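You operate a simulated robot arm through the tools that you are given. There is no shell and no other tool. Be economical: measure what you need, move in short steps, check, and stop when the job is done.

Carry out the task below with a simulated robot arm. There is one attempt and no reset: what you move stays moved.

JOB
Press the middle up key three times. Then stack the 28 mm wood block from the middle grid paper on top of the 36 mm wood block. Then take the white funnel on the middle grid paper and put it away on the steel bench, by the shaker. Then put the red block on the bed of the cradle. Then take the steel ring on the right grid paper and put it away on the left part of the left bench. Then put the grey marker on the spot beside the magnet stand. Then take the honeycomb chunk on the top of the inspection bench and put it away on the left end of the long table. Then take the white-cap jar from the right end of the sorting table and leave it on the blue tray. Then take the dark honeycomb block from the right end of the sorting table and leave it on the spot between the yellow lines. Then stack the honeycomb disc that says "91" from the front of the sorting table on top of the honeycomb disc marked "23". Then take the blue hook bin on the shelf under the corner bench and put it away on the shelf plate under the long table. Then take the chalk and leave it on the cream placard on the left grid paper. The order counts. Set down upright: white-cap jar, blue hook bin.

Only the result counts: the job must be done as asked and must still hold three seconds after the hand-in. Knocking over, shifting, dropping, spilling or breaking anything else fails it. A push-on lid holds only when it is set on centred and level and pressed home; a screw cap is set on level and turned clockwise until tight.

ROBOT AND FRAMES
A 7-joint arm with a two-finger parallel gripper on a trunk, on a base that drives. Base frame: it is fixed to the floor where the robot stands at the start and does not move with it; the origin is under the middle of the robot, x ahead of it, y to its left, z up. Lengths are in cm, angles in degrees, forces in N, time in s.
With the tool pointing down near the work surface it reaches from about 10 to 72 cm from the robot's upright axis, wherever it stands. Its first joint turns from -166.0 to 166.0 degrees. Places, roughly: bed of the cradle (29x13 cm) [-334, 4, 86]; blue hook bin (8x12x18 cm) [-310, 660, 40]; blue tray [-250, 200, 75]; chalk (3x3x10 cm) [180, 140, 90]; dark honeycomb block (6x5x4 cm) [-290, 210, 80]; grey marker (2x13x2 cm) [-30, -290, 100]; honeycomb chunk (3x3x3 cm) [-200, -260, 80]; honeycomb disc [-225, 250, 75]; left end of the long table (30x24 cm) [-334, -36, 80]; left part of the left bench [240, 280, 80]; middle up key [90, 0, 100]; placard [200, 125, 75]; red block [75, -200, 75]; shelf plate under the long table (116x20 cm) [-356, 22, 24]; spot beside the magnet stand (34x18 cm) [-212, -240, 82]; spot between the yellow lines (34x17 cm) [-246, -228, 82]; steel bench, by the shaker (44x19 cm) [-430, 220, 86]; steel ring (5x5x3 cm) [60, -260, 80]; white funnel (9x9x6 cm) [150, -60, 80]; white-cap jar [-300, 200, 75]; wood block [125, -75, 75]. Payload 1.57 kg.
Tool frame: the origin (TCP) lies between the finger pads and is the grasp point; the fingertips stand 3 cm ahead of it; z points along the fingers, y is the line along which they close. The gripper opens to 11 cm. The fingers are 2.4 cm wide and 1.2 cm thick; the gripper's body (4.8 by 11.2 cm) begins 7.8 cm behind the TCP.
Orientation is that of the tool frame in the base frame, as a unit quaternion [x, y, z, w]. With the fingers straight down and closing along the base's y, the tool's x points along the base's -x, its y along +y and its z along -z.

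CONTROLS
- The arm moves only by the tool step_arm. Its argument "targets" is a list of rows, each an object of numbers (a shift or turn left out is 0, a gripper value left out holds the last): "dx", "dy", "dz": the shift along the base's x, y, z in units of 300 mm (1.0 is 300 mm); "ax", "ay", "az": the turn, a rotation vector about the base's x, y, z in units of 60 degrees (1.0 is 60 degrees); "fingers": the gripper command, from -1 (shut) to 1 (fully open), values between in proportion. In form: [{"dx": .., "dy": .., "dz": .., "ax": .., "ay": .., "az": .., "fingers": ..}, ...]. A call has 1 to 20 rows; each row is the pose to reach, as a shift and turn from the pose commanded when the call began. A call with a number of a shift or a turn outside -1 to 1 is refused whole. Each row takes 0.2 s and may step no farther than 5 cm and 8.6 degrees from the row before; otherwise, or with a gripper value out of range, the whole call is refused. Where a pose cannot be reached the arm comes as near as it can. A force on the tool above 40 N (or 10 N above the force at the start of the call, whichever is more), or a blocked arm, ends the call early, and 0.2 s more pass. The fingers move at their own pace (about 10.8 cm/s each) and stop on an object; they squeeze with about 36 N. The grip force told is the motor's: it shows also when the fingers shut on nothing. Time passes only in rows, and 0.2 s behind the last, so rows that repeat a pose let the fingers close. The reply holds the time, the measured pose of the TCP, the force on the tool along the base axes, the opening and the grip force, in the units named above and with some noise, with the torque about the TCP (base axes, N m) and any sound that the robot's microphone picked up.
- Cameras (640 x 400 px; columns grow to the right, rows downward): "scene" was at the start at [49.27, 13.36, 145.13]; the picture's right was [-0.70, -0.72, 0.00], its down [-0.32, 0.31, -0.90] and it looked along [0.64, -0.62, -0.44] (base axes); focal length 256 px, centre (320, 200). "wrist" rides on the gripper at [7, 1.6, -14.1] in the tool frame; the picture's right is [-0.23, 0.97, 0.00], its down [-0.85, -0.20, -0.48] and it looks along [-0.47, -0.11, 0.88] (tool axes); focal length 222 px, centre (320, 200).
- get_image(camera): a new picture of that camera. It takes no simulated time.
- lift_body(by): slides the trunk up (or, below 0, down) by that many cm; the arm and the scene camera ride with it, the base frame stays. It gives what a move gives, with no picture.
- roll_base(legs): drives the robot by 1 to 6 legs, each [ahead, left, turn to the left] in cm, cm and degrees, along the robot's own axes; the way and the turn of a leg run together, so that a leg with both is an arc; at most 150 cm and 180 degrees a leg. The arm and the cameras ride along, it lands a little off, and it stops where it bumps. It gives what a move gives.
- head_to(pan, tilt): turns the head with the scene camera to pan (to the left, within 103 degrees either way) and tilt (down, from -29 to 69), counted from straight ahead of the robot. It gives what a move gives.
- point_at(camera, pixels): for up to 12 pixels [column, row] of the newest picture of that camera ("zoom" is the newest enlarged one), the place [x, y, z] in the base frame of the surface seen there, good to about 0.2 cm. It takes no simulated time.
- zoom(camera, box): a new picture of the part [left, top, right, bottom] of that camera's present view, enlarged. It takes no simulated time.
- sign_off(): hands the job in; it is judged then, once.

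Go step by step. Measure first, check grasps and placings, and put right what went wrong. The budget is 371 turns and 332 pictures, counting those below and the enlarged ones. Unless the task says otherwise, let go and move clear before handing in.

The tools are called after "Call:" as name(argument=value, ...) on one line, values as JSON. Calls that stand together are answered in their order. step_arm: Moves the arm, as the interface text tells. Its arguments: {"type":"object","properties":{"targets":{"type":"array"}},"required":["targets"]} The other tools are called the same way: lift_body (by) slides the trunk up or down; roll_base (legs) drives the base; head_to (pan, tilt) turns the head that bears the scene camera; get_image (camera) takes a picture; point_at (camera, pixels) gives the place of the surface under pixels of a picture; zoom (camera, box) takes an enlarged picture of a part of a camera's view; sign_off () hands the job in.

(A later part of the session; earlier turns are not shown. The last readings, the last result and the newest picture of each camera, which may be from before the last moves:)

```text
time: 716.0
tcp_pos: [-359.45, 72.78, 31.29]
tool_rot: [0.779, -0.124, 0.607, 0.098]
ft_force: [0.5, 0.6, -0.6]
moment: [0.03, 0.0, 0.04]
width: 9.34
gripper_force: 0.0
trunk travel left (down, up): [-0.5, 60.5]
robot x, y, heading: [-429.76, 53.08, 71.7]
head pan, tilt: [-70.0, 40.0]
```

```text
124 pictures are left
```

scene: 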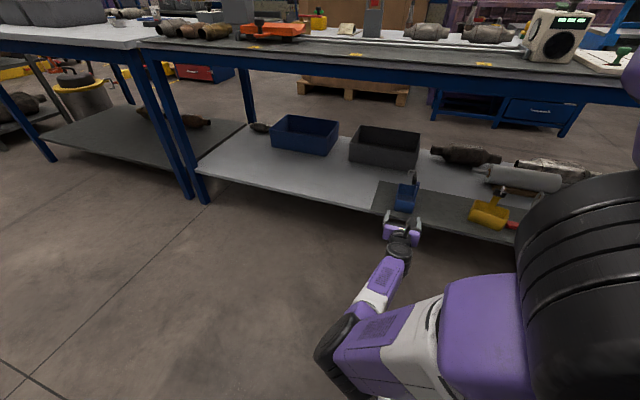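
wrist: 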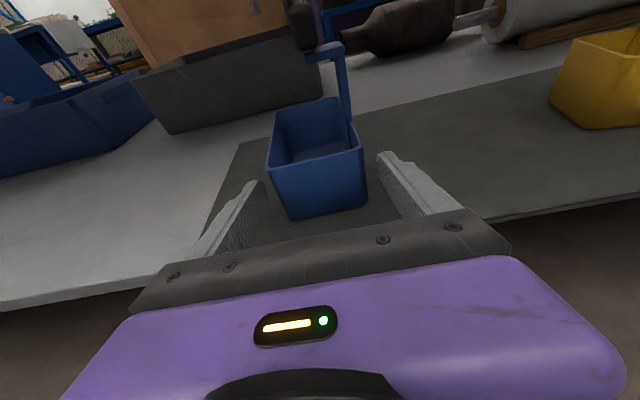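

Blue bin stands on the plate. Now I look closely at the shoved yellow bin.

Call:
zoom(camera="scene", box=[360, 140, 540, 260])

Call:
point_at(camera="zoom", pixels=[[410, 195], [520, 222], [490, 305], [385, 255], [505, 255], [390, 230], [395, 265], [495, 190], [480, 215], [540, 300], [160, 150], [450, 250]])

```text
3.33 times, centred on (450, 200) of scene
```

zoom: 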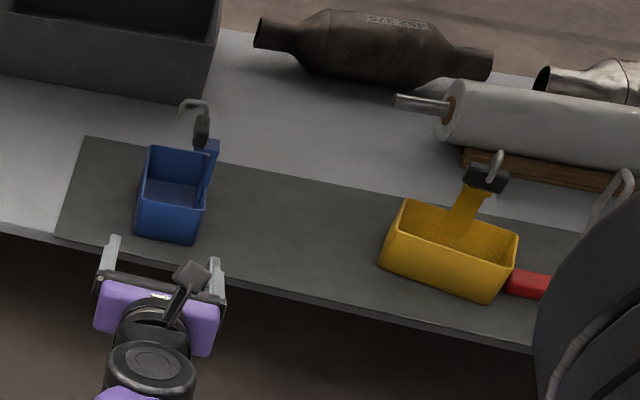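

```text
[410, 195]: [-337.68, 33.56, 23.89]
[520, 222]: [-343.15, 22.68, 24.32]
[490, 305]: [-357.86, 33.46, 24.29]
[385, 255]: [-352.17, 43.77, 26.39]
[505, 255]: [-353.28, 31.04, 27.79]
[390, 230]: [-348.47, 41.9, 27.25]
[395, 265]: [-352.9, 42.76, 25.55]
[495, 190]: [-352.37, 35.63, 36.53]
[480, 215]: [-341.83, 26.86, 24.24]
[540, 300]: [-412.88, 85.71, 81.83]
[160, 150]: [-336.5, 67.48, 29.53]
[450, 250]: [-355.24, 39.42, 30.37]
```

I measure the strap of the yellow bin to lift it by that.

Call:
zoom(camera="scene", box=[462, 180, 522, 235])

```text
7.27 times, centred on (492, 208) of scene
```

zoom: 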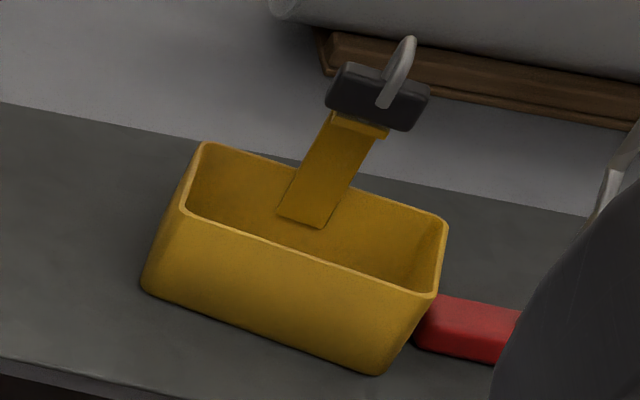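

Call:
point_at(camera="zoom", pixels=[[335, 150], [318, 150], [352, 155], [345, 130], [325, 170], [360, 128], [380, 95], [205, 147], [442, 220], [432, 293], [188, 207], [300, 215]])

```text
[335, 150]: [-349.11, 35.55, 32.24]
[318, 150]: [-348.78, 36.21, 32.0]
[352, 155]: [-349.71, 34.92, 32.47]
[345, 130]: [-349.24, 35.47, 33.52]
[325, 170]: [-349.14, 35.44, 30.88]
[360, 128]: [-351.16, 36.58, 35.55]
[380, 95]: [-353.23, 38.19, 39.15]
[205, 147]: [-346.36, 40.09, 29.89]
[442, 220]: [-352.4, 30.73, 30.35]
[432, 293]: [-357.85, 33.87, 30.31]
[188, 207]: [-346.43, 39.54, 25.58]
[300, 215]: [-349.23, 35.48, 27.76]
```

Strap at (-349.2,35.5), z 28–35, bin rotated to axis 238°. I move the hand back, then across in front of it with azimuth -32°.

Call:
step_arm(targets=[{"dx": -0.1, "dy": 0.02, "dz": 0.06, "fingers": -0.1}, {"dx": -0.2, "dy": 0.04, "dz": 0.13}, {"dx": -0.22, "dy": 0.04, "dz": 0.2}])

Call:
step_arm(targets=[{"dx": 0.01, "dy": -0.1, "az": -0.03}, {"dx": 0.03, "dy": -0.2, "az": -0.06}, {"dx": 0.05, "dy": -0.31, "az": -0.09}, {"dx": 0.07, "dy": -0.43, "az": -0.12}])

Call:
get_image(camera="scene")

```text
time: 716.8
tcp_pos: [-366.09, 73.78, 37.22]
tool_rot: [0.779, -0.125, 0.607, 0.099]
ft_force: [-0.4, 0.7, 0.4]
moment: [-0.02, 0.02, -0.03]
width: 4.95
gripper_force: 0.0
trunk travel left (down, up): [-0.5, 60.5]
robot x, y, heading: [-429.56, 53.22, 71.9]
head pan, tilt: [-70.0, 40.0]
```

```text
time: 717.8
tcp_pos: [-364.01, 60.87, 37.1]
tool_rot: [0.77, -0.172, 0.6, 0.136]
ft_force: [0.2, -0.3, -0.2]
moment: [0.0, -0.02, 0.0]
width: 4.97
gripper_force: 0.1
trunk travel left (down, up): [-0.5, 60.5]
robot x, y, heading: [-429.46, 53.19, 72.0]
head pan, tilt: [-70.0, 40.0]
```

```text
121 pictures are left
```

scene: 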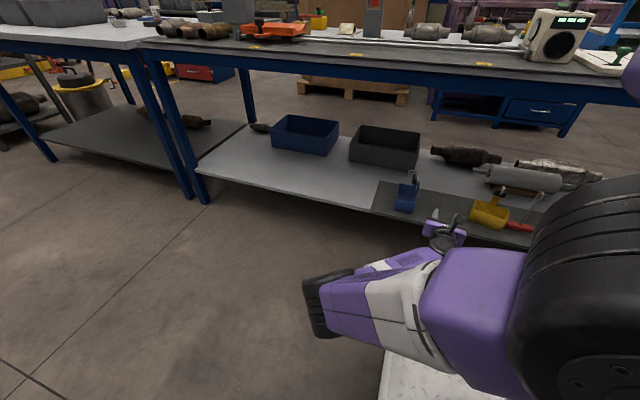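

The arm is folding tightly, so I move the base back 25 along the aisle to give it room.

Call:
roll_base(legs=[[-25, 0, 0]])

Call:
get_image(camera="wrist")

```text
time: 719.6
tcp_pos: [-371.81, 37.15, 37.13]
tool_rot: [0.769, -0.172, 0.6, 0.137]
ft_force: [-0.7, 0.2, 0.1]
moment: [0.01, 0.03, -0.02]
width: 4.95
gripper_force: 0.1
trunk travel left (down, up): [-0.5, 60.5]
robot x, y, heading: [-437.51, 29.43, 71.6]
head pan, tilt: [-70.0, 40.0]
```

```text
120 pictures are left
```

wrist: 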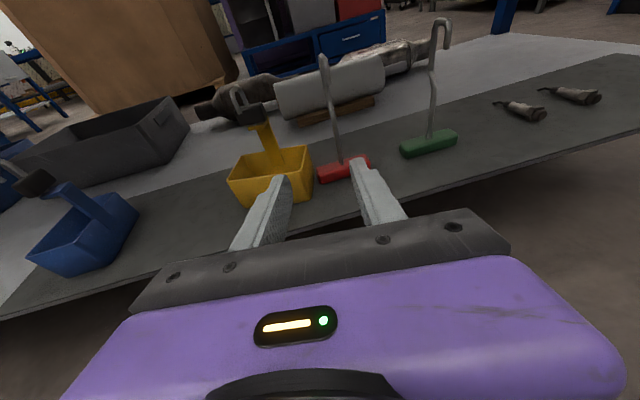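

Now the pre-grasp in front of the yellow strap.

Call:
step_arm(targets=[{"dx": 0.08, "dy": 0.055, "az": -0.04}, {"dx": 0.16, "dy": 0.11, "az": -0.08}, {"dx": 0.24, "dy": 0.165, "az": -0.108}, {"dx": 0.317, "dy": 0.218, "dz": -0.01, "az": -0.108}])

Call:
get_image(camera="wrist")

Call:
point_at(camera="wrist", pixels=[[320, 120], [310, 120], [320, 110], [320, 130]])

```text
time: 720.6
tcp_pos: [-362.27, 43.7, 36.91]
tool_rot: [0.759, -0.216, 0.59, 0.17]
ft_force: [0.2, -0.2, 0.5]
moment: [-0.01, -0.02, -0.04]
width: 4.94
gripper_force: 0.1
trunk travel left (down, up): [-0.5, 60.5]
robot x, y, heading: [-437.43, 29.86, 71.7]
head pan, tilt: [-70.0, 40.0]
```

```text
119 pictures are left
```

wrist: 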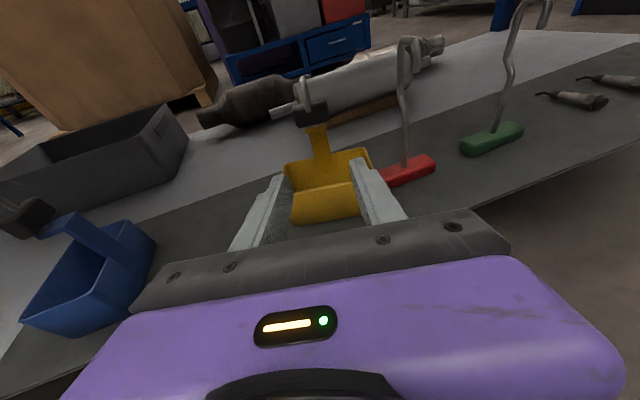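

```text
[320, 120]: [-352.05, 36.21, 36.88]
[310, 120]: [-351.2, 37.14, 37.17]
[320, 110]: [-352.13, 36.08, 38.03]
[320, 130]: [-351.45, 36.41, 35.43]
```

Centred. I advance slowly to straddle the strap.

Call:
step_arm(targets=[{"dx": 0.1, "dy": -0.062, "dz": -0.032}, {"dx": 0.2, "dy": -0.124, "dz": -0.066}, {"dx": 0.3, "dy": -0.187, "dz": -0.1}, {"dx": 0.36, "dy": -0.225, "dz": -0.118}, {"dx": 0.395, "dy": -0.247, "dz": -0.13}])

Call:
get_image(camera="wrist")

```text
time: 721.8
tcp_pos: [-351.14, 36.23, 33.25]
tool_rot: [0.758, -0.216, 0.592, 0.171]
ft_force: [-0.5, 0.0, 0.3]
moment: [-0.02, 0.01, 0.02]
width: 4.95
gripper_force: 0.0
out of reach, approached as far as the arm can: row 5
trunk travel left (down, up): [-0.5, 60.5]
robot x, y, heading: [-437.54, 29.64, 71.6]
head pan, tilt: [-70.0, 40.0]
```

```text
118 pictures are left
```

wrist: 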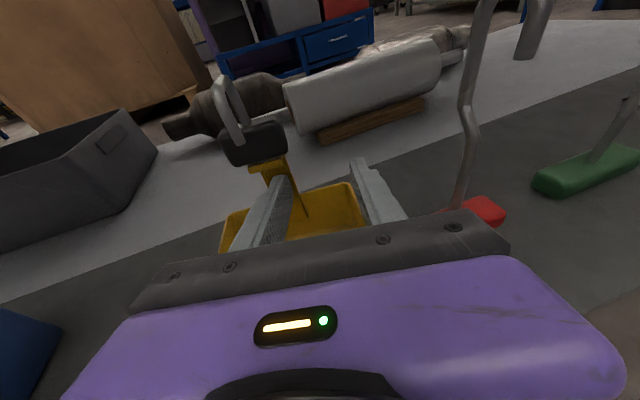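

Call:
point_at(camera="wrist", pixels=[[250, 145], [270, 165], [295, 195], [340, 195], [362, 215], [235, 225], [310, 225], [480, 212]])

Call:
zoom(camera="scene", box=[330, 130, 530, 270])

```text
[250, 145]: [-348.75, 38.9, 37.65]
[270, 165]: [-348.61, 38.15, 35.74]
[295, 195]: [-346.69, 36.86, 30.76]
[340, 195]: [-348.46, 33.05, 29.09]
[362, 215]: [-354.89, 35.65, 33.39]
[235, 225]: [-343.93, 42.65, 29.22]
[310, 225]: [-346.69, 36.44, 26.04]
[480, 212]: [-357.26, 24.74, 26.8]
```

```text
2.86 times, centred on (430, 200) of scene
```

zoom: 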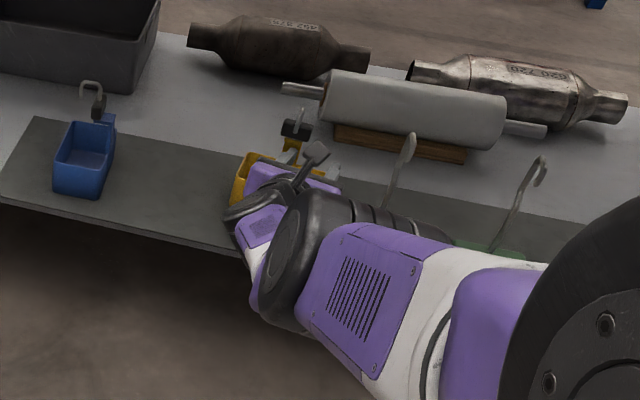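

The bin was nudged again (strap now (-346.7,36.9)) as the arm could not fully follow. I back out 10 cm and re-measure.

Call:
step_arm(targets=[{"dx": -0.08, "dy": 0.05, "dz": 0.025}, {"dx": -0.16, "dy": 0.1, "dz": 0.05}, {"dx": -0.25, "dy": 0.156, "dz": 0.08}, {"dx": -0.35, "dy": 0.218, "dz": 0.11}])

Call:
get_image(camera="wrist")

Call:
get_image(camera="scene")

```text
time: 722.8
tcp_pos: [-361.34, 43.09, 36.59]
tool_rot: [0.758, -0.213, 0.593, 0.168]
ft_force: [1.2, 1.2, -0.3]
moment: [-0.01, 0.01, -0.07]
width: 4.94
gripper_force: 0.0
trunk travel left (down, up): [-0.5, 60.5]
robot x, y, heading: [-437.09, 29.52, 71.9]
head pan, tilt: [-70.0, 40.0]
```

```text
116 pictures are left
```

wrist: 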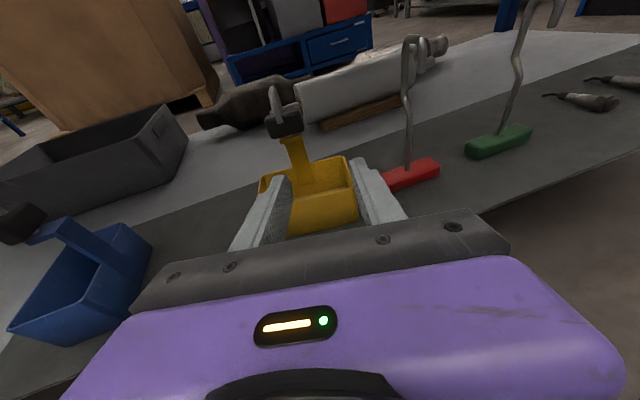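

```text
115 pictures are left
```

scene: 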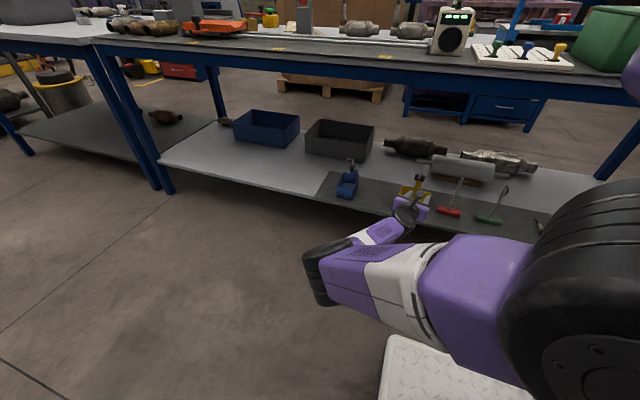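

The elbow flips between two configurations here. I'll restage so that the arm stays extended: retract, back the base 25 more, then extend the hand in free air.

Call:
point_at(camera="wrist", pixels=[[285, 122], [296, 150], [303, 175], [350, 165], [265, 185], [345, 160], [357, 205], [325, 205], [412, 175]])

Call:
step_arm(targets=[{"dx": -0.12, "dy": 0.075, "dz": 0.08, "fingers": -1}, {"dx": -0.24, "dy": 0.15, "dz": 0.16}])

Call:
roll_base(legs=[[-25, 0, 0]])

```text
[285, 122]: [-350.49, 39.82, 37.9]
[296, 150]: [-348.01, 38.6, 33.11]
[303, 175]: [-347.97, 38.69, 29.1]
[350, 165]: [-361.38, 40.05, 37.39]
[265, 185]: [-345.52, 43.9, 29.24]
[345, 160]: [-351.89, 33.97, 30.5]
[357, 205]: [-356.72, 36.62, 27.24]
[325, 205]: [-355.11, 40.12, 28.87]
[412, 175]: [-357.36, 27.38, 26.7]
```

```text
time: 723.4
tcp_pos: [-368.87, 47.38, 41.4]
tool_rot: [0.758, -0.216, 0.591, 0.17]
ft_force: [0.1, -0.3, 0.7]
moment: [0.02, -0.02, 0.01]
width: 0.03
gripper_force: 21.4
trunk travel left (down, up): [-0.5, 60.5]
robot x, y, heading: [-437.13, 29.42, 71.8]
head pan, tilt: [-70.0, 40.0]
```

```text
time: 725.2
tcp_pos: [-376.49, 23.53, 41.42]
tool_rot: [0.759, -0.217, 0.59, 0.171]
ft_force: [-0.5, 0.8, 0.2]
moment: [0.02, -0.03, 0.01]
width: 0.0
gripper_force: 21.4
trunk travel left (down, up): [-0.5, 60.5]
robot x, y, heading: [-445.34, 5.53, 71.7]
head pan, tilt: [-70.0, 40.0]
```

Call:
step_arm(targets=[{"dx": 0.02, "dy": 0.15}, {"dx": 0.06, "dy": 0.3}, {"dx": 0.1, "dy": 0.45}, {"dx": 0.14, "dy": 0.6}, {"dx": 0.19, "dy": 0.74}, {"dx": 0.24, "dy": 0.86}, {"dx": 0.283, "dy": 0.93}])

Call:
get_image(camera="scene")

Call:
get_image(camera="wrist")

```text
time: 726.8
tcp_pos: [-367.99, 51.47, 41.22]
tool_rot: [0.758, -0.216, 0.591, 0.171]
ft_force: [-0.2, 0.7, -0.2]
moment: [0.01, -0.01, -0.02]
width: 0.0
gripper_force: 20.8
trunk travel left (down, up): [-0.5, 60.5]
robot x, y, heading: [-445.02, 5.2, 71.7]
head pan, tilt: [-70.0, 40.0]
```

```text
114 pictures are left
```

scene: 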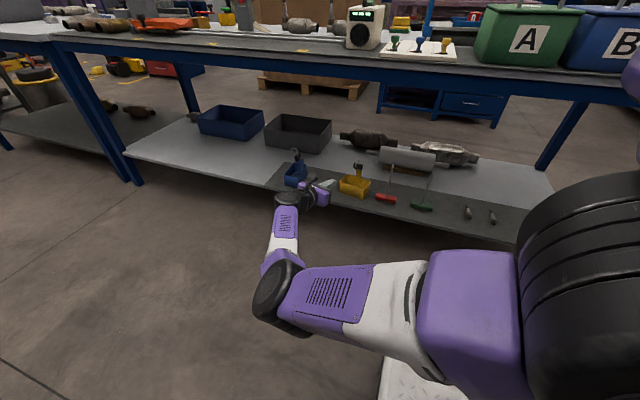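

```text
113 pictures are left
```

wrist: 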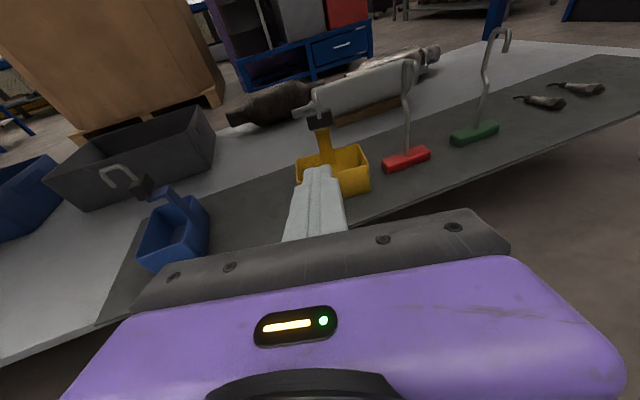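

Tracking is good here. I re-measure the strap and corners from this wrist view.

Call:
point_at(camera="wrist", pixels=[[326, 142], [328, 158], [320, 118], [300, 160], [362, 148], [369, 185], [345, 195], [405, 160], [205, 260], [150, 268]])

```text
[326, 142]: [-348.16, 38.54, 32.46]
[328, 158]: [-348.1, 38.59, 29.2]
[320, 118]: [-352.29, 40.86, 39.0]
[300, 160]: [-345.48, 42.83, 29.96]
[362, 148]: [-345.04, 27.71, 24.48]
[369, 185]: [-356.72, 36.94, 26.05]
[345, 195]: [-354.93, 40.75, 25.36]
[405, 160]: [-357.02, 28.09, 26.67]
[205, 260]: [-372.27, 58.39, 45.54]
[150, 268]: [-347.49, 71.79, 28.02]
```

Call:
step_arm(targets=[{"dy": -0.015, "dz": -0.085, "fingers": -0.05}, {"dx": 0.12, "dy": -0.09, "dz": -0.12}, {"dx": 0.24, "dy": -0.166, "dz": -0.155}, {"dx": 0.36, "dy": -0.241, "dz": -0.19}])

Call:
get_image(camera="wrist")

```text
time: 727.8
tcp_pos: [-360.19, 45.37, 36.87]
tool_rot: [0.757, -0.218, 0.591, 0.172]
ft_force: [-0.1, -0.4, 0.5]
moment: [0.01, -0.01, 0.0]
width: 5.23
gripper_force: 0.0
out of reach, approached as far as the arm can: row 4
trunk travel left (down, up): [-0.5, 60.5]
robot x, y, heading: [-445.04, 5.43, 71.8]
head pan, tilt: [-70.0, 40.0]
```

```text
112 pictures are left
```

wrist: 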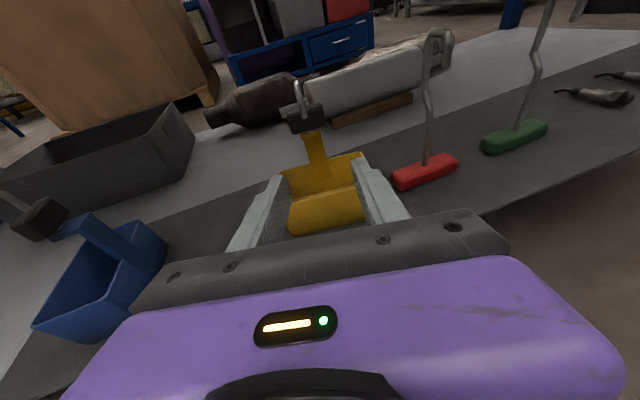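

Just short of reach. I retract 10, move the base ahead 12, and re-extend.

Call:
step_arm(targets=[{"dx": -0.13, "dy": 0.08, "dz": 0.05}, {"dx": -0.26, "dy": 0.16, "dz": 0.1}, {"dx": -0.36, "dy": 0.2, "dz": 0.15}])

Call:
roll_base(legs=[[12, 0, 0]])

Call:
step_arm(targets=[{"dx": -0.03, "dy": -0.12}, {"dx": -0.06, "dy": -0.24}, {"dx": -0.09, "dy": -0.36}, {"dx": -0.103, "dy": -0.4}])

Call:
get_image(camera="wrist")

```text
time: 728.6
tcp_pos: [-371.22, 51.26, 41.06]
tool_rot: [0.758, -0.217, 0.591, 0.172]
ft_force: [-0.5, -0.2, 0.5]
moment: [-0.02, 0.0, -0.01]
width: 5.22
gripper_force: 0.0
trunk travel left (down, up): [-0.5, 60.5]
robot x, y, heading: [-445.06, 5.63, 71.7]
head pan, tilt: [-70.0, 40.0]
```

```text
time: 729.9
tcp_pos: [-367.51, 62.77, 41.37]
tool_rot: [0.758, -0.216, 0.591, 0.17]
ft_force: [0.5, -0.8, -0.1]
moment: [0.0, 0.02, 0.01]
width: 5.21
gripper_force: 0.0
trunk travel left (down, up): [-0.5, 60.5]
robot x, y, heading: [-441.31, 17.56, 71.6]
head pan, tilt: [-70.0, 40.0]
```

```text
time: 730.9
tcp_pos: [-370.53, 50.86, 41.17]
tool_rot: [0.759, -0.217, 0.59, 0.171]
ft_force: [-0.7, 0.0, 0.2]
moment: [0.02, 0.01, 0.0]
width: 5.21
gripper_force: 0.1
trunk travel left (down, up): [-0.5, 60.5]
robot x, y, heading: [-441.43, 16.91, 72.0]
head pan, tilt: [-70.0, 40.0]
```

```text
111 pictures are left
```

wrist: 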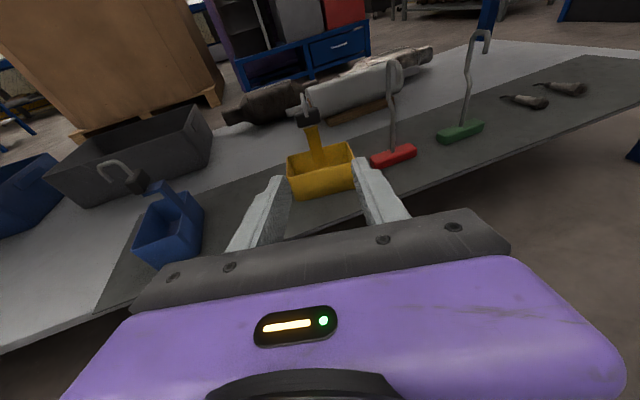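

Call:
step_arm(targets=[{"dx": 0.013, "dy": 0.047, "dz": -0.067}, {"dx": 0.133, "dy": -0.028, "dz": -0.102}, {"dx": 0.253, "dy": -0.104, "dz": -0.137}, {"dx": 0.343, "dy": -0.16, "dz": -0.164}])

Call:
get_image(camera="wrist")

Call:
get_image(camera="scene")

```text
time: 731.9
tcp_pos: [-360.15, 46.1, 36.42]
tool_rot: [0.759, -0.216, 0.591, 0.17]
ft_force: [-0.5, 0.3, 0.0]
moment: [-0.01, 0.02, 0.0]
width: 5.25
gripper_force: 0.0
trunk travel left (down, up): [-0.5, 60.5]
robot x, y, heading: [-441.71, 17.04, 72.2]
head pan, tilt: [-70.0, 40.0]
```

```text
110 pictures are left
```

wrist: 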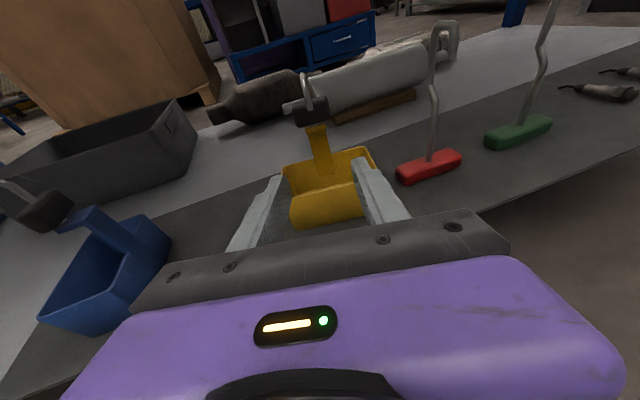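

```text
109 pictures are left
```

scene: 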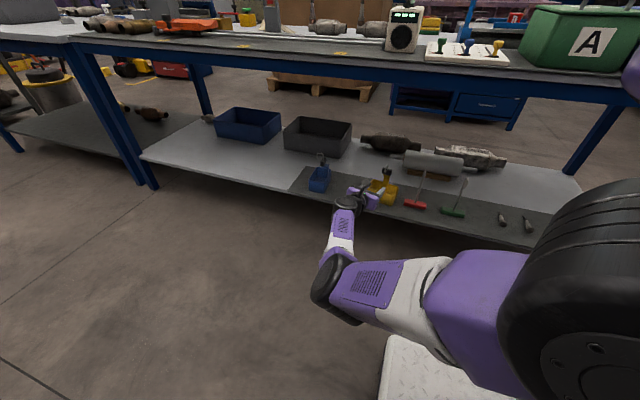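

Centred on the strap (320,150), no flip. I continue in small steps.

Call:
step_arm(targets=[{"dx": 0.09, "dy": -0.057, "dz": -0.028}, {"dx": 0.18, "dy": -0.113, "dz": -0.055}])

Call:
get_image(camera="wrist")

```text
time: 732.5
tcp_pos: [-354.81, 42.68, 34.67]
tool_rot: [0.759, -0.215, 0.591, 0.17]
ft_force: [0.8, -0.2, -0.1]
moment: [-0.01, -0.01, -0.05]
width: 5.23
gripper_force: 0.0
trunk travel left (down, up): [-0.5, 60.5]
robot x, y, heading: [-441.43, 16.62, 71.9]
head pan, tilt: [-70.0, 40.0]
```

```text
108 pictures are left
```

wrist: 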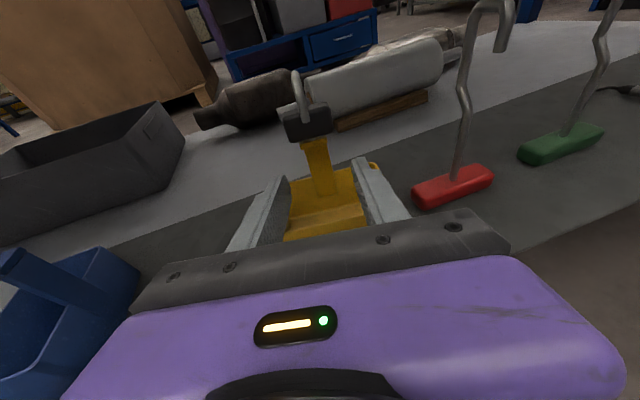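

Strap still between the fingers. Last part.

Call:
step_arm(targets=[{"dx": 0.09, "dy": -0.055, "dz": -0.027}, {"dx": 0.165, "dy": -0.1, "dz": -0.05}])

Call:
get_image(camera="wrist")

```text
time: 733.1
tcp_pos: [-353.82, 42.09, 34.53]
tool_rot: [0.758, -0.216, 0.591, 0.17]
ft_force: [0.6, 0.6, 0.4]
moment: [0.01, 0.0, 0.04]
width: 5.24
gripper_force: 0.0
out of reach, approached as far as the arm can: row 1, 2
trunk travel left (down, up): [-0.5, 60.5]
robot x, y, heading: [-441.47, 16.96, 72.1]
head pan, tilt: [-70.0, 40.0]
```

```text
107 pictures are left
```

wrist: 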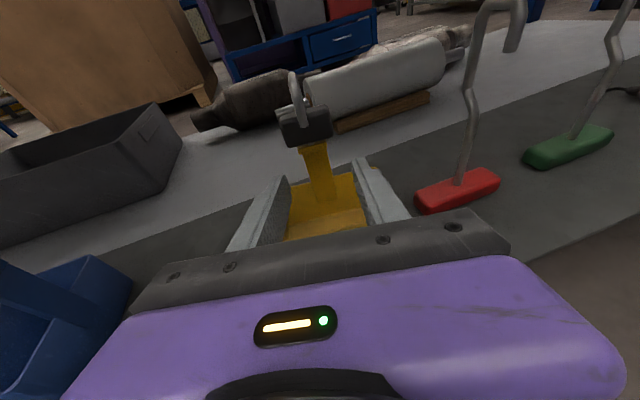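

Out of reach by 4.5 cm; I bring the base itself 5 cm nearer to the table instead.

Call:
roll_base(legs=[[-1, -5, 0]])

Call:
get_image(camera="wrist")

```text
time: 734.0
tcp_pos: [-349.42, 39.49, 34.53]
tool_rot: [0.758, -0.216, 0.591, 0.171]
ft_force: [-0.1, -0.6, 0.3]
moment: [0.0, -0.01, -0.02]
width: 5.25
gripper_force: 0.0
trunk travel left (down, up): [-0.5, 60.5]
robot x, y, heading: [-436.94, 14.44, 71.6]
head pan, tilt: [-70.0, 40.0]
```

```text
106 pictures are left
```

wrist: 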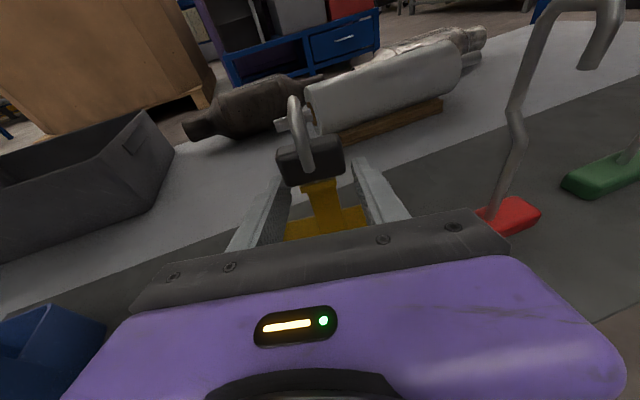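

The strap is centred between the fingers. I close.

Call:
step_arm(targets=[{"dz": -0.02, "fingers": -0.6}, {"dz": -0.02, "fingers": -1}, {"dz": -0.02}, {"dz": -0.02}])

Call:
step_arm(targets=[{"dz": 0.02}, {"dz": 0.05}])

Call:
get_image(camera="wrist")

Call:
zoom(camera="scene", box=[280, 130, 480, 270])

```text
time: 735.0
tcp_pos: [-349.46, 39.26, 34.66]
tool_rot: [0.757, -0.216, 0.593, 0.17]
ft_force: [6.5, 4.1, 19.2]
moment: [0.43, 0.7, -0.18]
width: 2.47
gripper_force: 36.6
out of reach, approached as far as the arm can: row 1, 2, 3, 4
trunk travel left (down, up): [-0.5, 60.5]
robot x, y, heading: [-437.31, 14.62, 71.9]
head pan, tilt: [-70.0, 40.0]
```

```text
time: 735.6
tcp_pos: [-349.88, 39.29, 35.3]
tool_rot: [0.76, -0.216, 0.589, 0.17]
ft_force: [-0.9, 0.3, -1.0]
moment: [0.0, -0.03, -0.01]
width: 2.44
gripper_force: 36.1
trunk travel left (down, up): [-0.5, 60.5]
robot x, y, heading: [-437.11, 14.41, 71.8]
head pan, tilt: [-70.0, 40.0]
```

```text
105 pictures are left
```

wrist: 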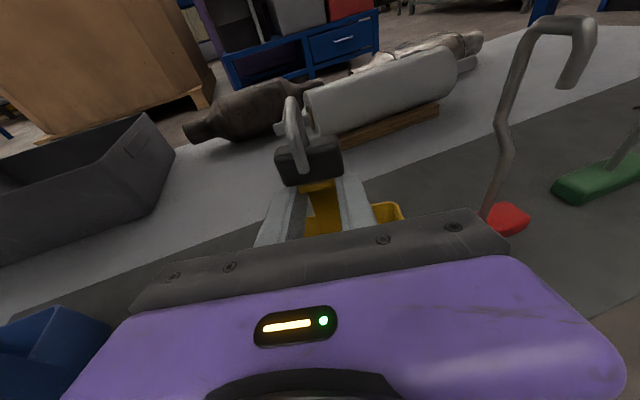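

```text
2.86 times, centred on (380, 200) of scene
```

zoom: 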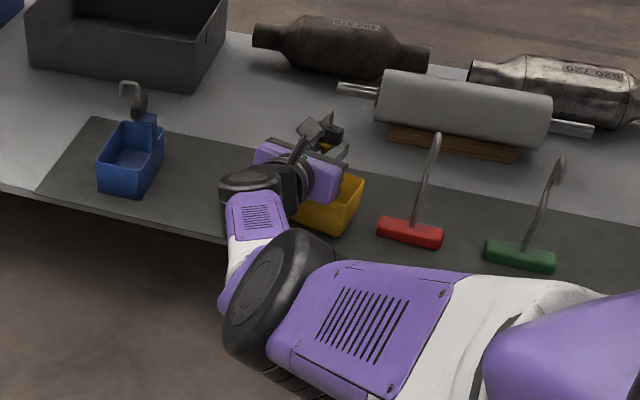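

Held by the strap. I lift 1 cm more, shift with the base (ahead 7, right 1.6), and turn it +19°.

Call:
step_arm(targets=[{"dz": 0.03}, {"dz": 0.045}])

Call:
roll_base(legs=[[7, -1.6, 0]])

Call:
step_arm(targets=[{"dx": -0.002, "dy": -0.005, "az": 0.1}, {"dx": -0.004, "dy": -0.01, "az": 0.21}, {"dx": -0.006, "dy": -0.015, "az": 0.317}])

Call:
get_image(camera="wrist")

Call:
zoom(camera="scene", box=[280, 130, 480, 270])

```text
time: 736.2
tcp_pos: [-349.69, 39.35, 36.96]
tool_rot: [0.759, -0.216, 0.59, 0.17]
ft_force: [0.6, 0.4, -1.3]
moment: [0.02, -0.03, 0.01]
width: 2.46
gripper_force: 35.9
trunk travel left (down, up): [-0.5, 60.5]
robot x, y, heading: [-437.01, 14.52, 72.1]
head pan, tilt: [-70.0, 40.0]
```

```text
time: 737.2
tcp_pos: [-345.91, 45.47, 36.92]
tool_rot: [0.758, -0.217, 0.591, 0.171]
ft_force: [0.0, -0.3, -1.5]
moment: [-0.02, -0.04, -0.01]
width: 2.47
gripper_force: 36.3
trunk travel left (down, up): [-0.5, 60.5]
robot x, y, heading: [-433.15, 20.47, 71.6]
head pan, tilt: [-70.0, 40.0]
```

```text
time: 738.0
tcp_pos: [-346.1, 44.93, 36.96]
tool_rot: [0.784, -0.087, 0.611, 0.07]
ft_force: [0.0, 0.0, -2.2]
moment: [0.04, -0.07, 0.02]
width: 2.48
gripper_force: 36.0
trunk travel left (down, up): [-0.5, 60.5]
robot x, y, heading: [-433.12, 20.41, 71.9]
head pan, tilt: [-70.0, 40.0]
```

```text
103 pictures are left
```

wrist: 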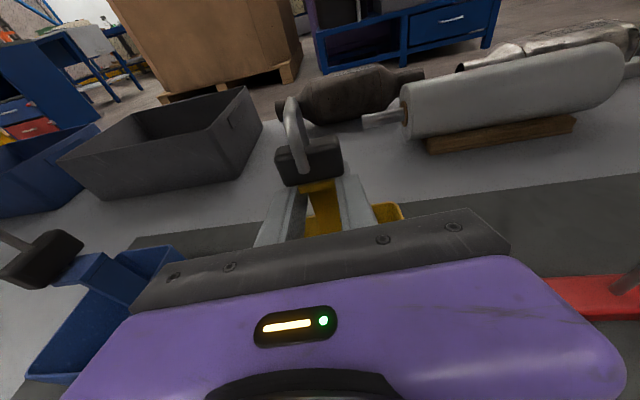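

```text
2.86 times, centred on (380, 200) of scene
```

zoom: 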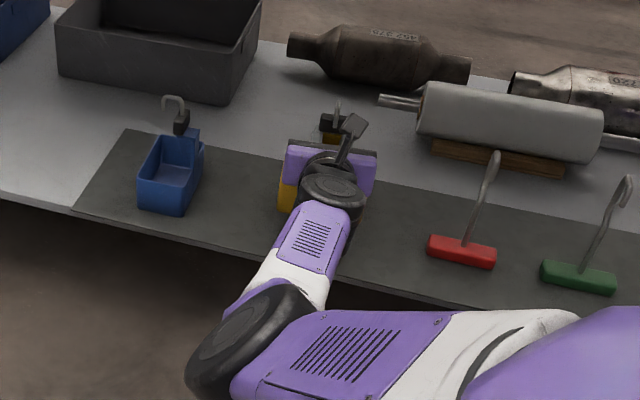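

It hangs at the right place (strap ≈ (-344.7,44.6)). I lower until contact and release.

Call:
step_arm(targets=[{"dz": -0.03}, {"dz": -0.06}, {"dz": -0.072}, {"dz": -0.08}])

```text
time: 739.0
tcp_pos: [-346.18, 45.05, 34.42]
tool_rot: [0.783, -0.088, 0.611, 0.07]
ft_force: [-1.1, 0.6, -2.4]
moment: [0.0, -0.03, 0.01]
width: 2.49
gripper_force: 35.7
trunk travel left (down, up): [-0.5, 60.5]
robot x, y, heading: [-433.09, 21.02, 71.9]
head pan, tilt: [-70.0, 40.0]
```

Call:
step_arm(targets=[{"dz": -0.008}, {"dz": -0.016}, {"dz": -0.024}])

```text
time: 739.8
tcp_pos: [-345.94, 45.06, 34.54]
tool_rot: [0.781, -0.089, 0.614, 0.072]
ft_force: [-5.0, -0.2, 29.4]
moment: [0.01, -0.04, -0.03]
width: 2.46
gripper_force: 35.8
trunk travel left (down, up): [-0.5, 60.5]
robot x, y, heading: [-433.09, 20.66, 71.9]
head pan, tilt: [-70.0, 40.0]
```

Contact. I ease, open, and back out along the axis.

Call:
step_arm(targets=[{"dz": 0.014}, {"dz": 0.014, "fingers": -0.3}, {"dz": 0.014, "fingers": -0.05}, {"dz": 0.014}])

Call:
step_arm(targets=[{"dx": -0.08, "dy": 0.018, "dz": 0.01}, {"dx": -0.18, "dy": 0.04, "dz": 0.035}, {"dx": -0.3, "dy": 0.066, "dz": 0.07}])

Call:
get_image(camera="wrist")

```text
time: 740.8
tcp_pos: [-346.11, 45.04, 34.19]
tool_rot: [0.783, -0.088, 0.611, 0.071]
ft_force: [-0.9, 0.9, 0.4]
moment: [-0.02, 0.0, 0.03]
width: 5.22
gripper_force: 0.0
trunk travel left (down, up): [-0.5, 60.5]
robot x, y, heading: [-432.96, 20.46, 71.8]
head pan, tilt: [-70.0, 40.0]
```

```text
time: 741.6
tcp_pos: [-355.25, 46.96, 36.44]
tool_rot: [0.784, -0.087, 0.611, 0.07]
ft_force: [-0.1, -0.5, -1.3]
moment: [0.04, 0.01, 0.04]
width: 5.2
gripper_force: 0.0
out of reach, approached as far as the arm can: row 1
trunk travel left (down, up): [-0.5, 60.5]
robot x, y, heading: [-433.28, 20.89, 71.7]
head pan, tilt: [-70.0, 40.0]
```

```text
101 pictures are left
```

wrist: 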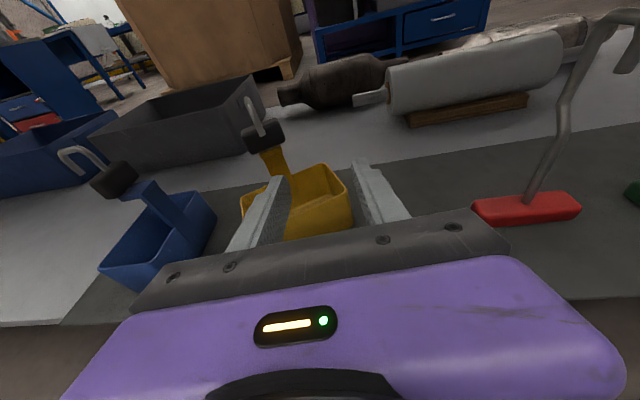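

The yellow bin seems displaced to the left again. I measure.

Call:
point_at(camera="wrist", pixels=[[273, 165], [280, 175], [262, 140], [345, 170], [352, 225], [243, 205], [325, 175], [310, 225], [212, 220], [150, 285]])

Call:
zoom(camera="scene", box=[280, 130, 480, 270])

```text
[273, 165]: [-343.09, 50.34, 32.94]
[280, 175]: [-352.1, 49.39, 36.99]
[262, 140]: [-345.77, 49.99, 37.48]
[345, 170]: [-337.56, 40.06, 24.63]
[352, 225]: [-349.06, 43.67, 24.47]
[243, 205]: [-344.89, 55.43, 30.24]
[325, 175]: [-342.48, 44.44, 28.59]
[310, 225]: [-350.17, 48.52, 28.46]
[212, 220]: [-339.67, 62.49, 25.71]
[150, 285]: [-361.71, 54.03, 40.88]
```

```text
2.86 times, centred on (380, 200) of scene
```

zoom: 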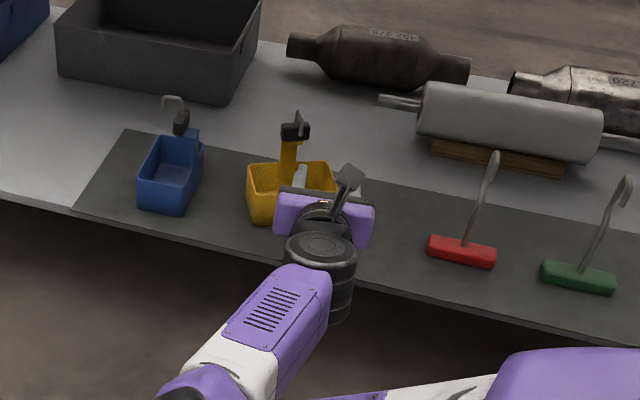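

Call:
point_at(camera="zoom", pixels=[[251, 166], [331, 166], [287, 145], [297, 130], [257, 220], [250, 195], [272, 222], [200, 150], [172, 210], [140, 185]])

Call:
step_arm(targets=[{"dx": -0.13, "dy": 0.03, "dz": 0.06}, {"dx": -0.26, "dy": 0.06, "dz": 0.12}])

Call:
get_image(camera="wrist")

```text
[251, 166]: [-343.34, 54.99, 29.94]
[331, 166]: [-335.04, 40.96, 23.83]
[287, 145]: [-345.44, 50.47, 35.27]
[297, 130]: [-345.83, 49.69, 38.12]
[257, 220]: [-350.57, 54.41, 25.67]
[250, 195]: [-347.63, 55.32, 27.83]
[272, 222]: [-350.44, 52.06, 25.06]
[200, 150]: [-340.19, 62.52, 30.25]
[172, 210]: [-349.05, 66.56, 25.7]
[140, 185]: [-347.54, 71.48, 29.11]
```

```text
time: 742.2
tcp_pos: [-362.81, 48.66, 39.87]
tool_rot: [0.784, -0.089, 0.61, 0.071]
ft_force: [0.3, -0.3, -0.2]
moment: [-0.04, 0.01, 0.0]
width: 5.2
gripper_force: 0.1
trunk travel left (down, up): [-0.5, 60.5]
robot x, y, heading: [-432.72, 20.63, 71.8]
head pan, tilt: [-70.0, 40.0]
```

```text
99 pictures are left
```

wrist: 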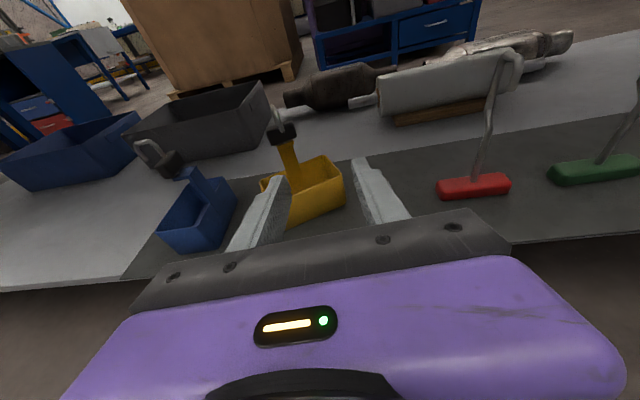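

I'll use base moves for approach and withdrawal so the arm keeps one configuration. First the arm to a pre-grasp line with the strap at (-343.3,50).

Call:
step_arm(targets=[{"dx": 0.05, "dy": 0.06, "dz": -0.06}, {"dx": 0.1, "dy": 0.11, "dz": -0.13}, {"dx": 0.163, "dy": 0.157, "dz": -0.203}])

Call:
get_image(camera="wrist")

```text
time: 743.0
tcp_pos: [-357.96, 53.51, 33.63]
tool_rot: [0.783, -0.088, 0.612, 0.071]
ft_force: [0.7, 0.2, 0.2]
moment: [0.0, -0.01, -0.03]
width: 5.21
gripper_force: 0.0
trunk travel left (down, up): [-0.5, 60.5]
robot x, y, heading: [-433.21, 20.85, 71.7]
head pan, tilt: [-70.0, 40.0]
```

```text
98 pictures are left
```

wrist: 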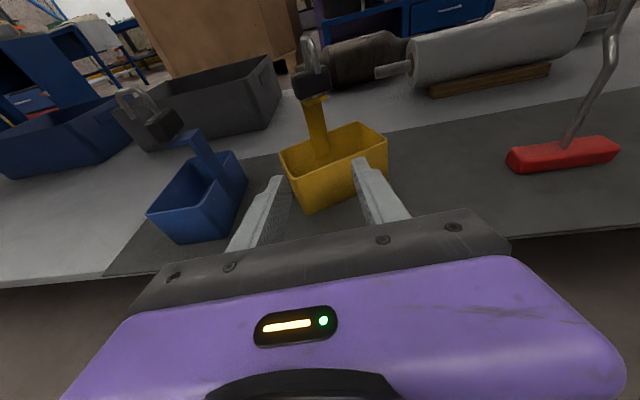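

Call:
point_at(camera="wrist", pixels=[[317, 128], [320, 145], [283, 160], [385, 140], [387, 180], [307, 207], [310, 85]])

Call:
roll_base(legs=[[0.7, -8, 0]])

Call:
get_image(camera="wrist")

```text
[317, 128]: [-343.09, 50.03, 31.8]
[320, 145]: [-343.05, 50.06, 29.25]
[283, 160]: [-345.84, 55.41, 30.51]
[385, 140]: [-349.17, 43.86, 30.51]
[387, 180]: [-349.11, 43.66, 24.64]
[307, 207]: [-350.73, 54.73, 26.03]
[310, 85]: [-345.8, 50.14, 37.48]
```

```text
time: 744.1
tcp_pos: [-349.95, 51.63, 33.76]
tool_rot: [0.784, -0.089, 0.611, 0.072]
ft_force: [-0.2, 0.3, -0.7]
moment: [0.01, -0.01, 0.01]
width: 5.24
gripper_force: 0.0
trunk travel left (down, up): [-0.5, 60.5]
robot x, y, heading: [-425.27, 18.61, 71.6]
head pan, tilt: [-70.0, 40.0]
```

```text
97 pictures are left
```

wrist: 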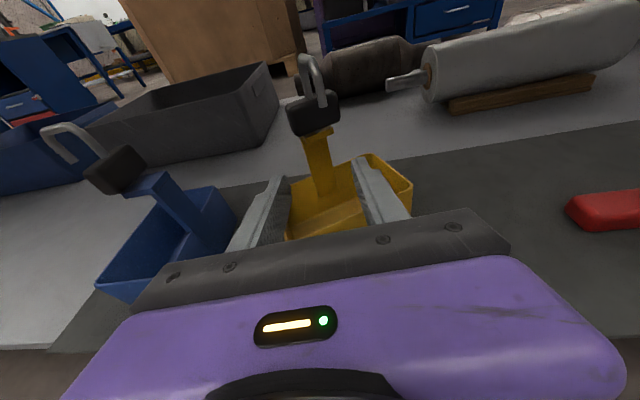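

Call:
roll_base(legs=[[0.5, -5.3, 0]])

Call:
step_arm(targets=[{"fingers": -0.5}, {"fingers": -0.7}, {"fingers": -1}, {}, {}])

Call:
get_image(camera="wrist")

```text
time: 745.0
tcp_pos: [-344.73, 50.39, 33.74]
tool_rot: [0.783, -0.089, 0.611, 0.072]
ft_force: [0.2, 0.3, 0.0]
moment: [0.03, 0.0, -0.01]
width: 5.23
gripper_force: 0.1
trunk travel left (down, up): [-0.5, 60.5]
robot x, y, heading: [-420.01, 17.72, 71.5]
head pan, tilt: [-70.0, 40.0]
```

```text
time: 746.2
tcp_pos: [-344.84, 50.34, 33.71]
tool_rot: [0.783, -0.089, 0.611, 0.072]
ft_force: [0.0, -0.9, 0.0]
moment: [0.06, 0.0, -0.03]
width: 0.55
gripper_force: 25.9
trunk travel left (down, up): [-0.5, 60.5]
robot x, y, heading: [-420.18, 17.85, 71.9]
head pan, tilt: [-70.0, 40.0]
```

```text
96 pictures are left
```

wrist: 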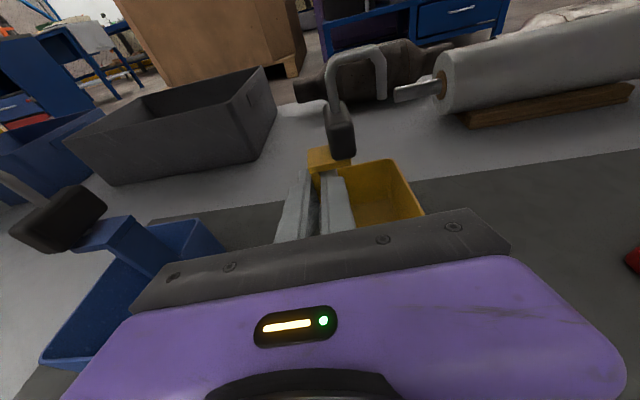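

Call:
zoom(camera="scene", box=[280, 120, 480, 260])

Call:
point_at(camera="wrist", pixels=[[320, 155], [340, 140], [355, 165], [390, 165], [420, 210], [370, 220], [400, 215], [345, 175]])

```text
2.86 times, centred on (380, 190) of scene
```

zoom: 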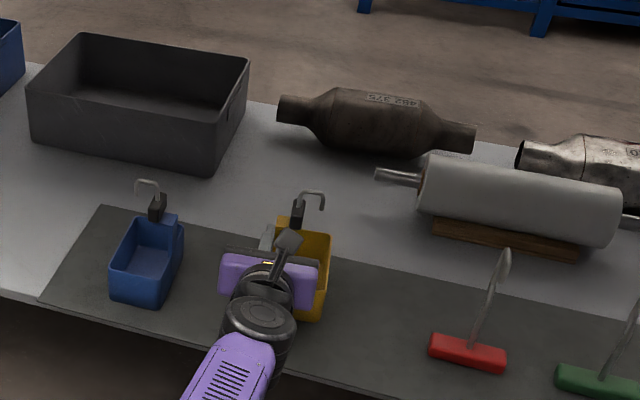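

```text
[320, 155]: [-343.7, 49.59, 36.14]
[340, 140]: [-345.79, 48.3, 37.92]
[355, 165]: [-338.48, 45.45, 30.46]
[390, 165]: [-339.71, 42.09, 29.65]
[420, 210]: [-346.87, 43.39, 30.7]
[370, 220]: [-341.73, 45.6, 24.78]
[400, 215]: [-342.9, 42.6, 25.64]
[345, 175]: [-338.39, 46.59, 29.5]
```

The closing turned the bin ~70°, so I hold it by the strap's thickness. I'll restore it in two steps: lift, shift away from the blue bin, turn it part way clockwise, set down, then regrip squarely.

Call:
step_arm(targets=[{"dz": 0.03}, {"dz": 0.07}, {"dx": -0.05, "dy": -0.15, "dz": 0.07}, {"dx": -0.1, "dy": -0.3, "dz": 0.07}])

Call:
get_image(camera="wrist")

```text
time: 747.2
tcp_pos: [-347.81, 41.4, 35.91]
tool_rot: [0.784, -0.089, 0.61, 0.071]
ft_force: [0.2, 0.3, -2.2]
moment: [0.06, 0.02, -0.03]
width: 0.57
gripper_force: 25.6
trunk travel left (down, up): [-0.5, 60.5]
robot x, y, heading: [-420.21, 17.83, 72.0]
head pan, tilt: [-70.0, 40.0]
```

```text
94 pictures are left
```

wrist: 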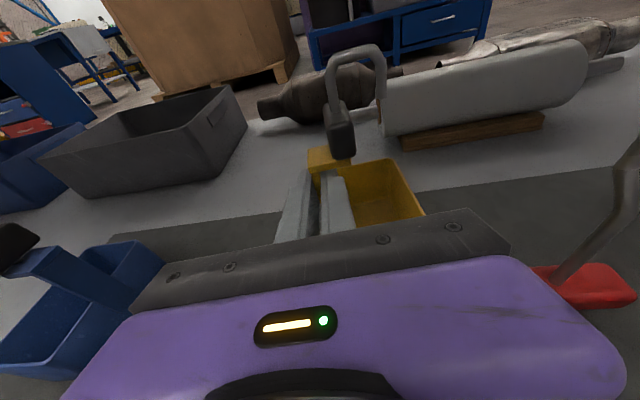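

Call:
roll_base(legs=[[12, 0, 0]])

Call:
step_arm(targets=[{"dx": -0.03, "dy": -0.1, "az": -0.11}, {"dx": -0.06, "dy": -0.2, "az": -0.23}, {"dx": -0.08, "dy": -0.28, "az": -0.35}, {"dx": -0.08, "dy": -0.3, "az": -0.47}, {"dx": -0.08, "dy": -0.3, "az": -0.59}, {"dx": -0.08, "dy": -0.3, "az": -0.7}])

Call:
get_image(camera="wrist")

Call:
get_image(camera="scene")

```text
time: 748.5
tcp_pos: [-344.14, 52.75, 35.99]
tool_rot: [0.783, -0.089, 0.611, 0.071]
ft_force: [0.2, 0.7, -2.3]
moment: [0.06, 0.0, -0.01]
width: 0.55
gripper_force: 25.5
trunk travel left (down, up): [-0.5, 60.5]
robot x, y, heading: [-416.3, 29.1, 71.4]
head pan, tilt: [-70.0, 40.0]
```

```text
time: 749.9
tcp_pos: [-346.39, 43.7, 35.88]
tool_rot: [0.7, -0.364, 0.544, 0.286]
ft_force: [-0.2, 0.9, -2.7]
moment: [0.04, -0.05, 0.01]
width: 0.56
gripper_force: 25.7
trunk travel left (down, up): [-0.5, 60.5]
robot x, y, heading: [-416.14, 28.67, 71.5]
head pan, tilt: [-70.0, 40.0]
```

```text
93 pictures are left
```

wrist: 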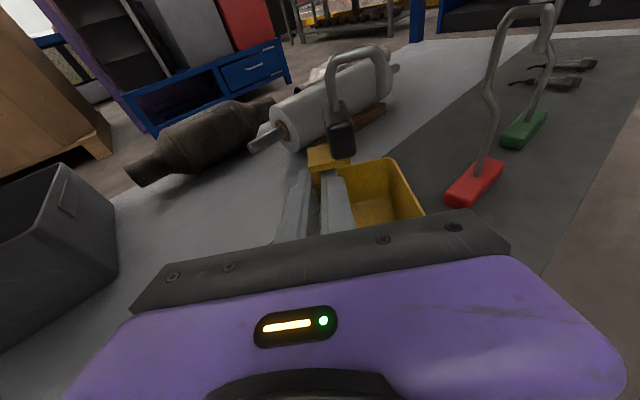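

```text
92 pictures are left
```

scene: 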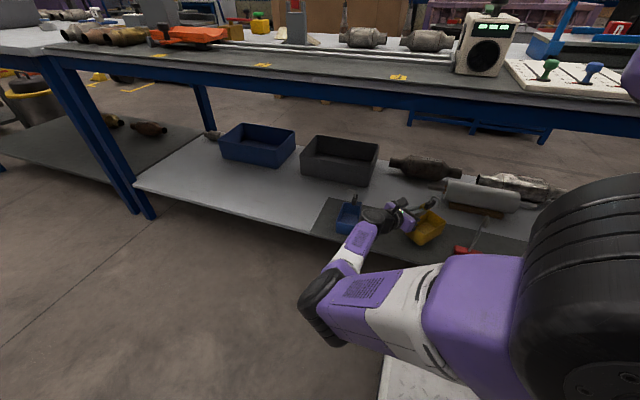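

Turned to az -55° cleanly. I set it down, release, and withdraw with the base along the tool axis.

Call:
step_arm(targets=[{"dz": -0.03}, {"dz": -0.06}, {"dz": -0.07}, {"dz": -0.077}])

```text
time: 750.9
tcp_pos: [-346.42, 43.71, 33.66]
tool_rot: [0.699, -0.363, 0.546, 0.285]
ft_force: [-1.1, 0.4, 6.0]
moment: [-0.36, -0.25, -0.06]
width: 0.55
gripper_force: 26.0
trunk travel left (down, up): [-0.5, 60.5]
robot x, y, heading: [-416.15, 29.04, 71.6]
head pan, tilt: [-70.0, 40.0]
```

Call:
step_arm(targets=[{"dz": 0.002, "fingers": -0.6}, {"dz": 0.002, "fingers": -0.3}, {"dz": 0.002, "fingers": -0.05}, {"dz": 0.002}])

Call:
roll_base(legs=[[3.5, 5, 0]])

Call:
get_image(camera="wrist")

```text
time: 751.9
tcp_pos: [-346.51, 43.74, 33.54]
tool_rot: [0.7, -0.364, 0.545, 0.286]
ft_force: [-0.4, 0.2, -0.4]
moment: [0.02, 0.0, 0.02]
width: 5.21
gripper_force: 0.0
trunk travel left (down, up): [-0.5, 60.5]
robot x, y, heading: [-416.29, 29.16, 71.7]
head pan, tilt: [-70.0, 40.0]
```

```text
time: 752.8
tcp_pos: [-350.16, 48.6, 33.62]
tool_rot: [0.7, -0.364, 0.545, 0.285]
ft_force: [0.4, -0.4, 0.7]
moment: [-0.02, 0.02, -0.01]
width: 5.23
gripper_force: 0.2
trunk travel left (down, up): [-0.5, 60.5]
robot x, y, heading: [-420.2, 33.76, 71.7]
head pan, tilt: [-70.0, 40.0]
```

```text
91 pictures are left
```

wrist: 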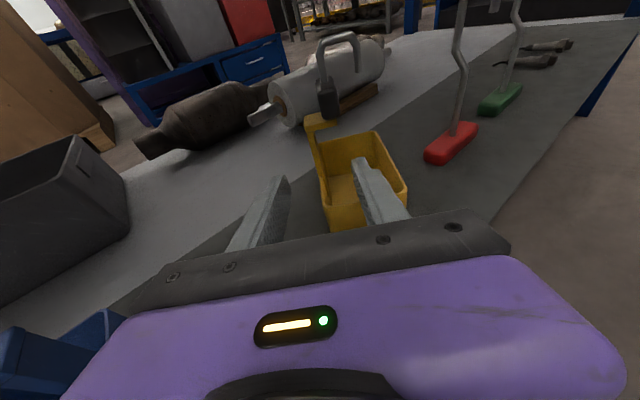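

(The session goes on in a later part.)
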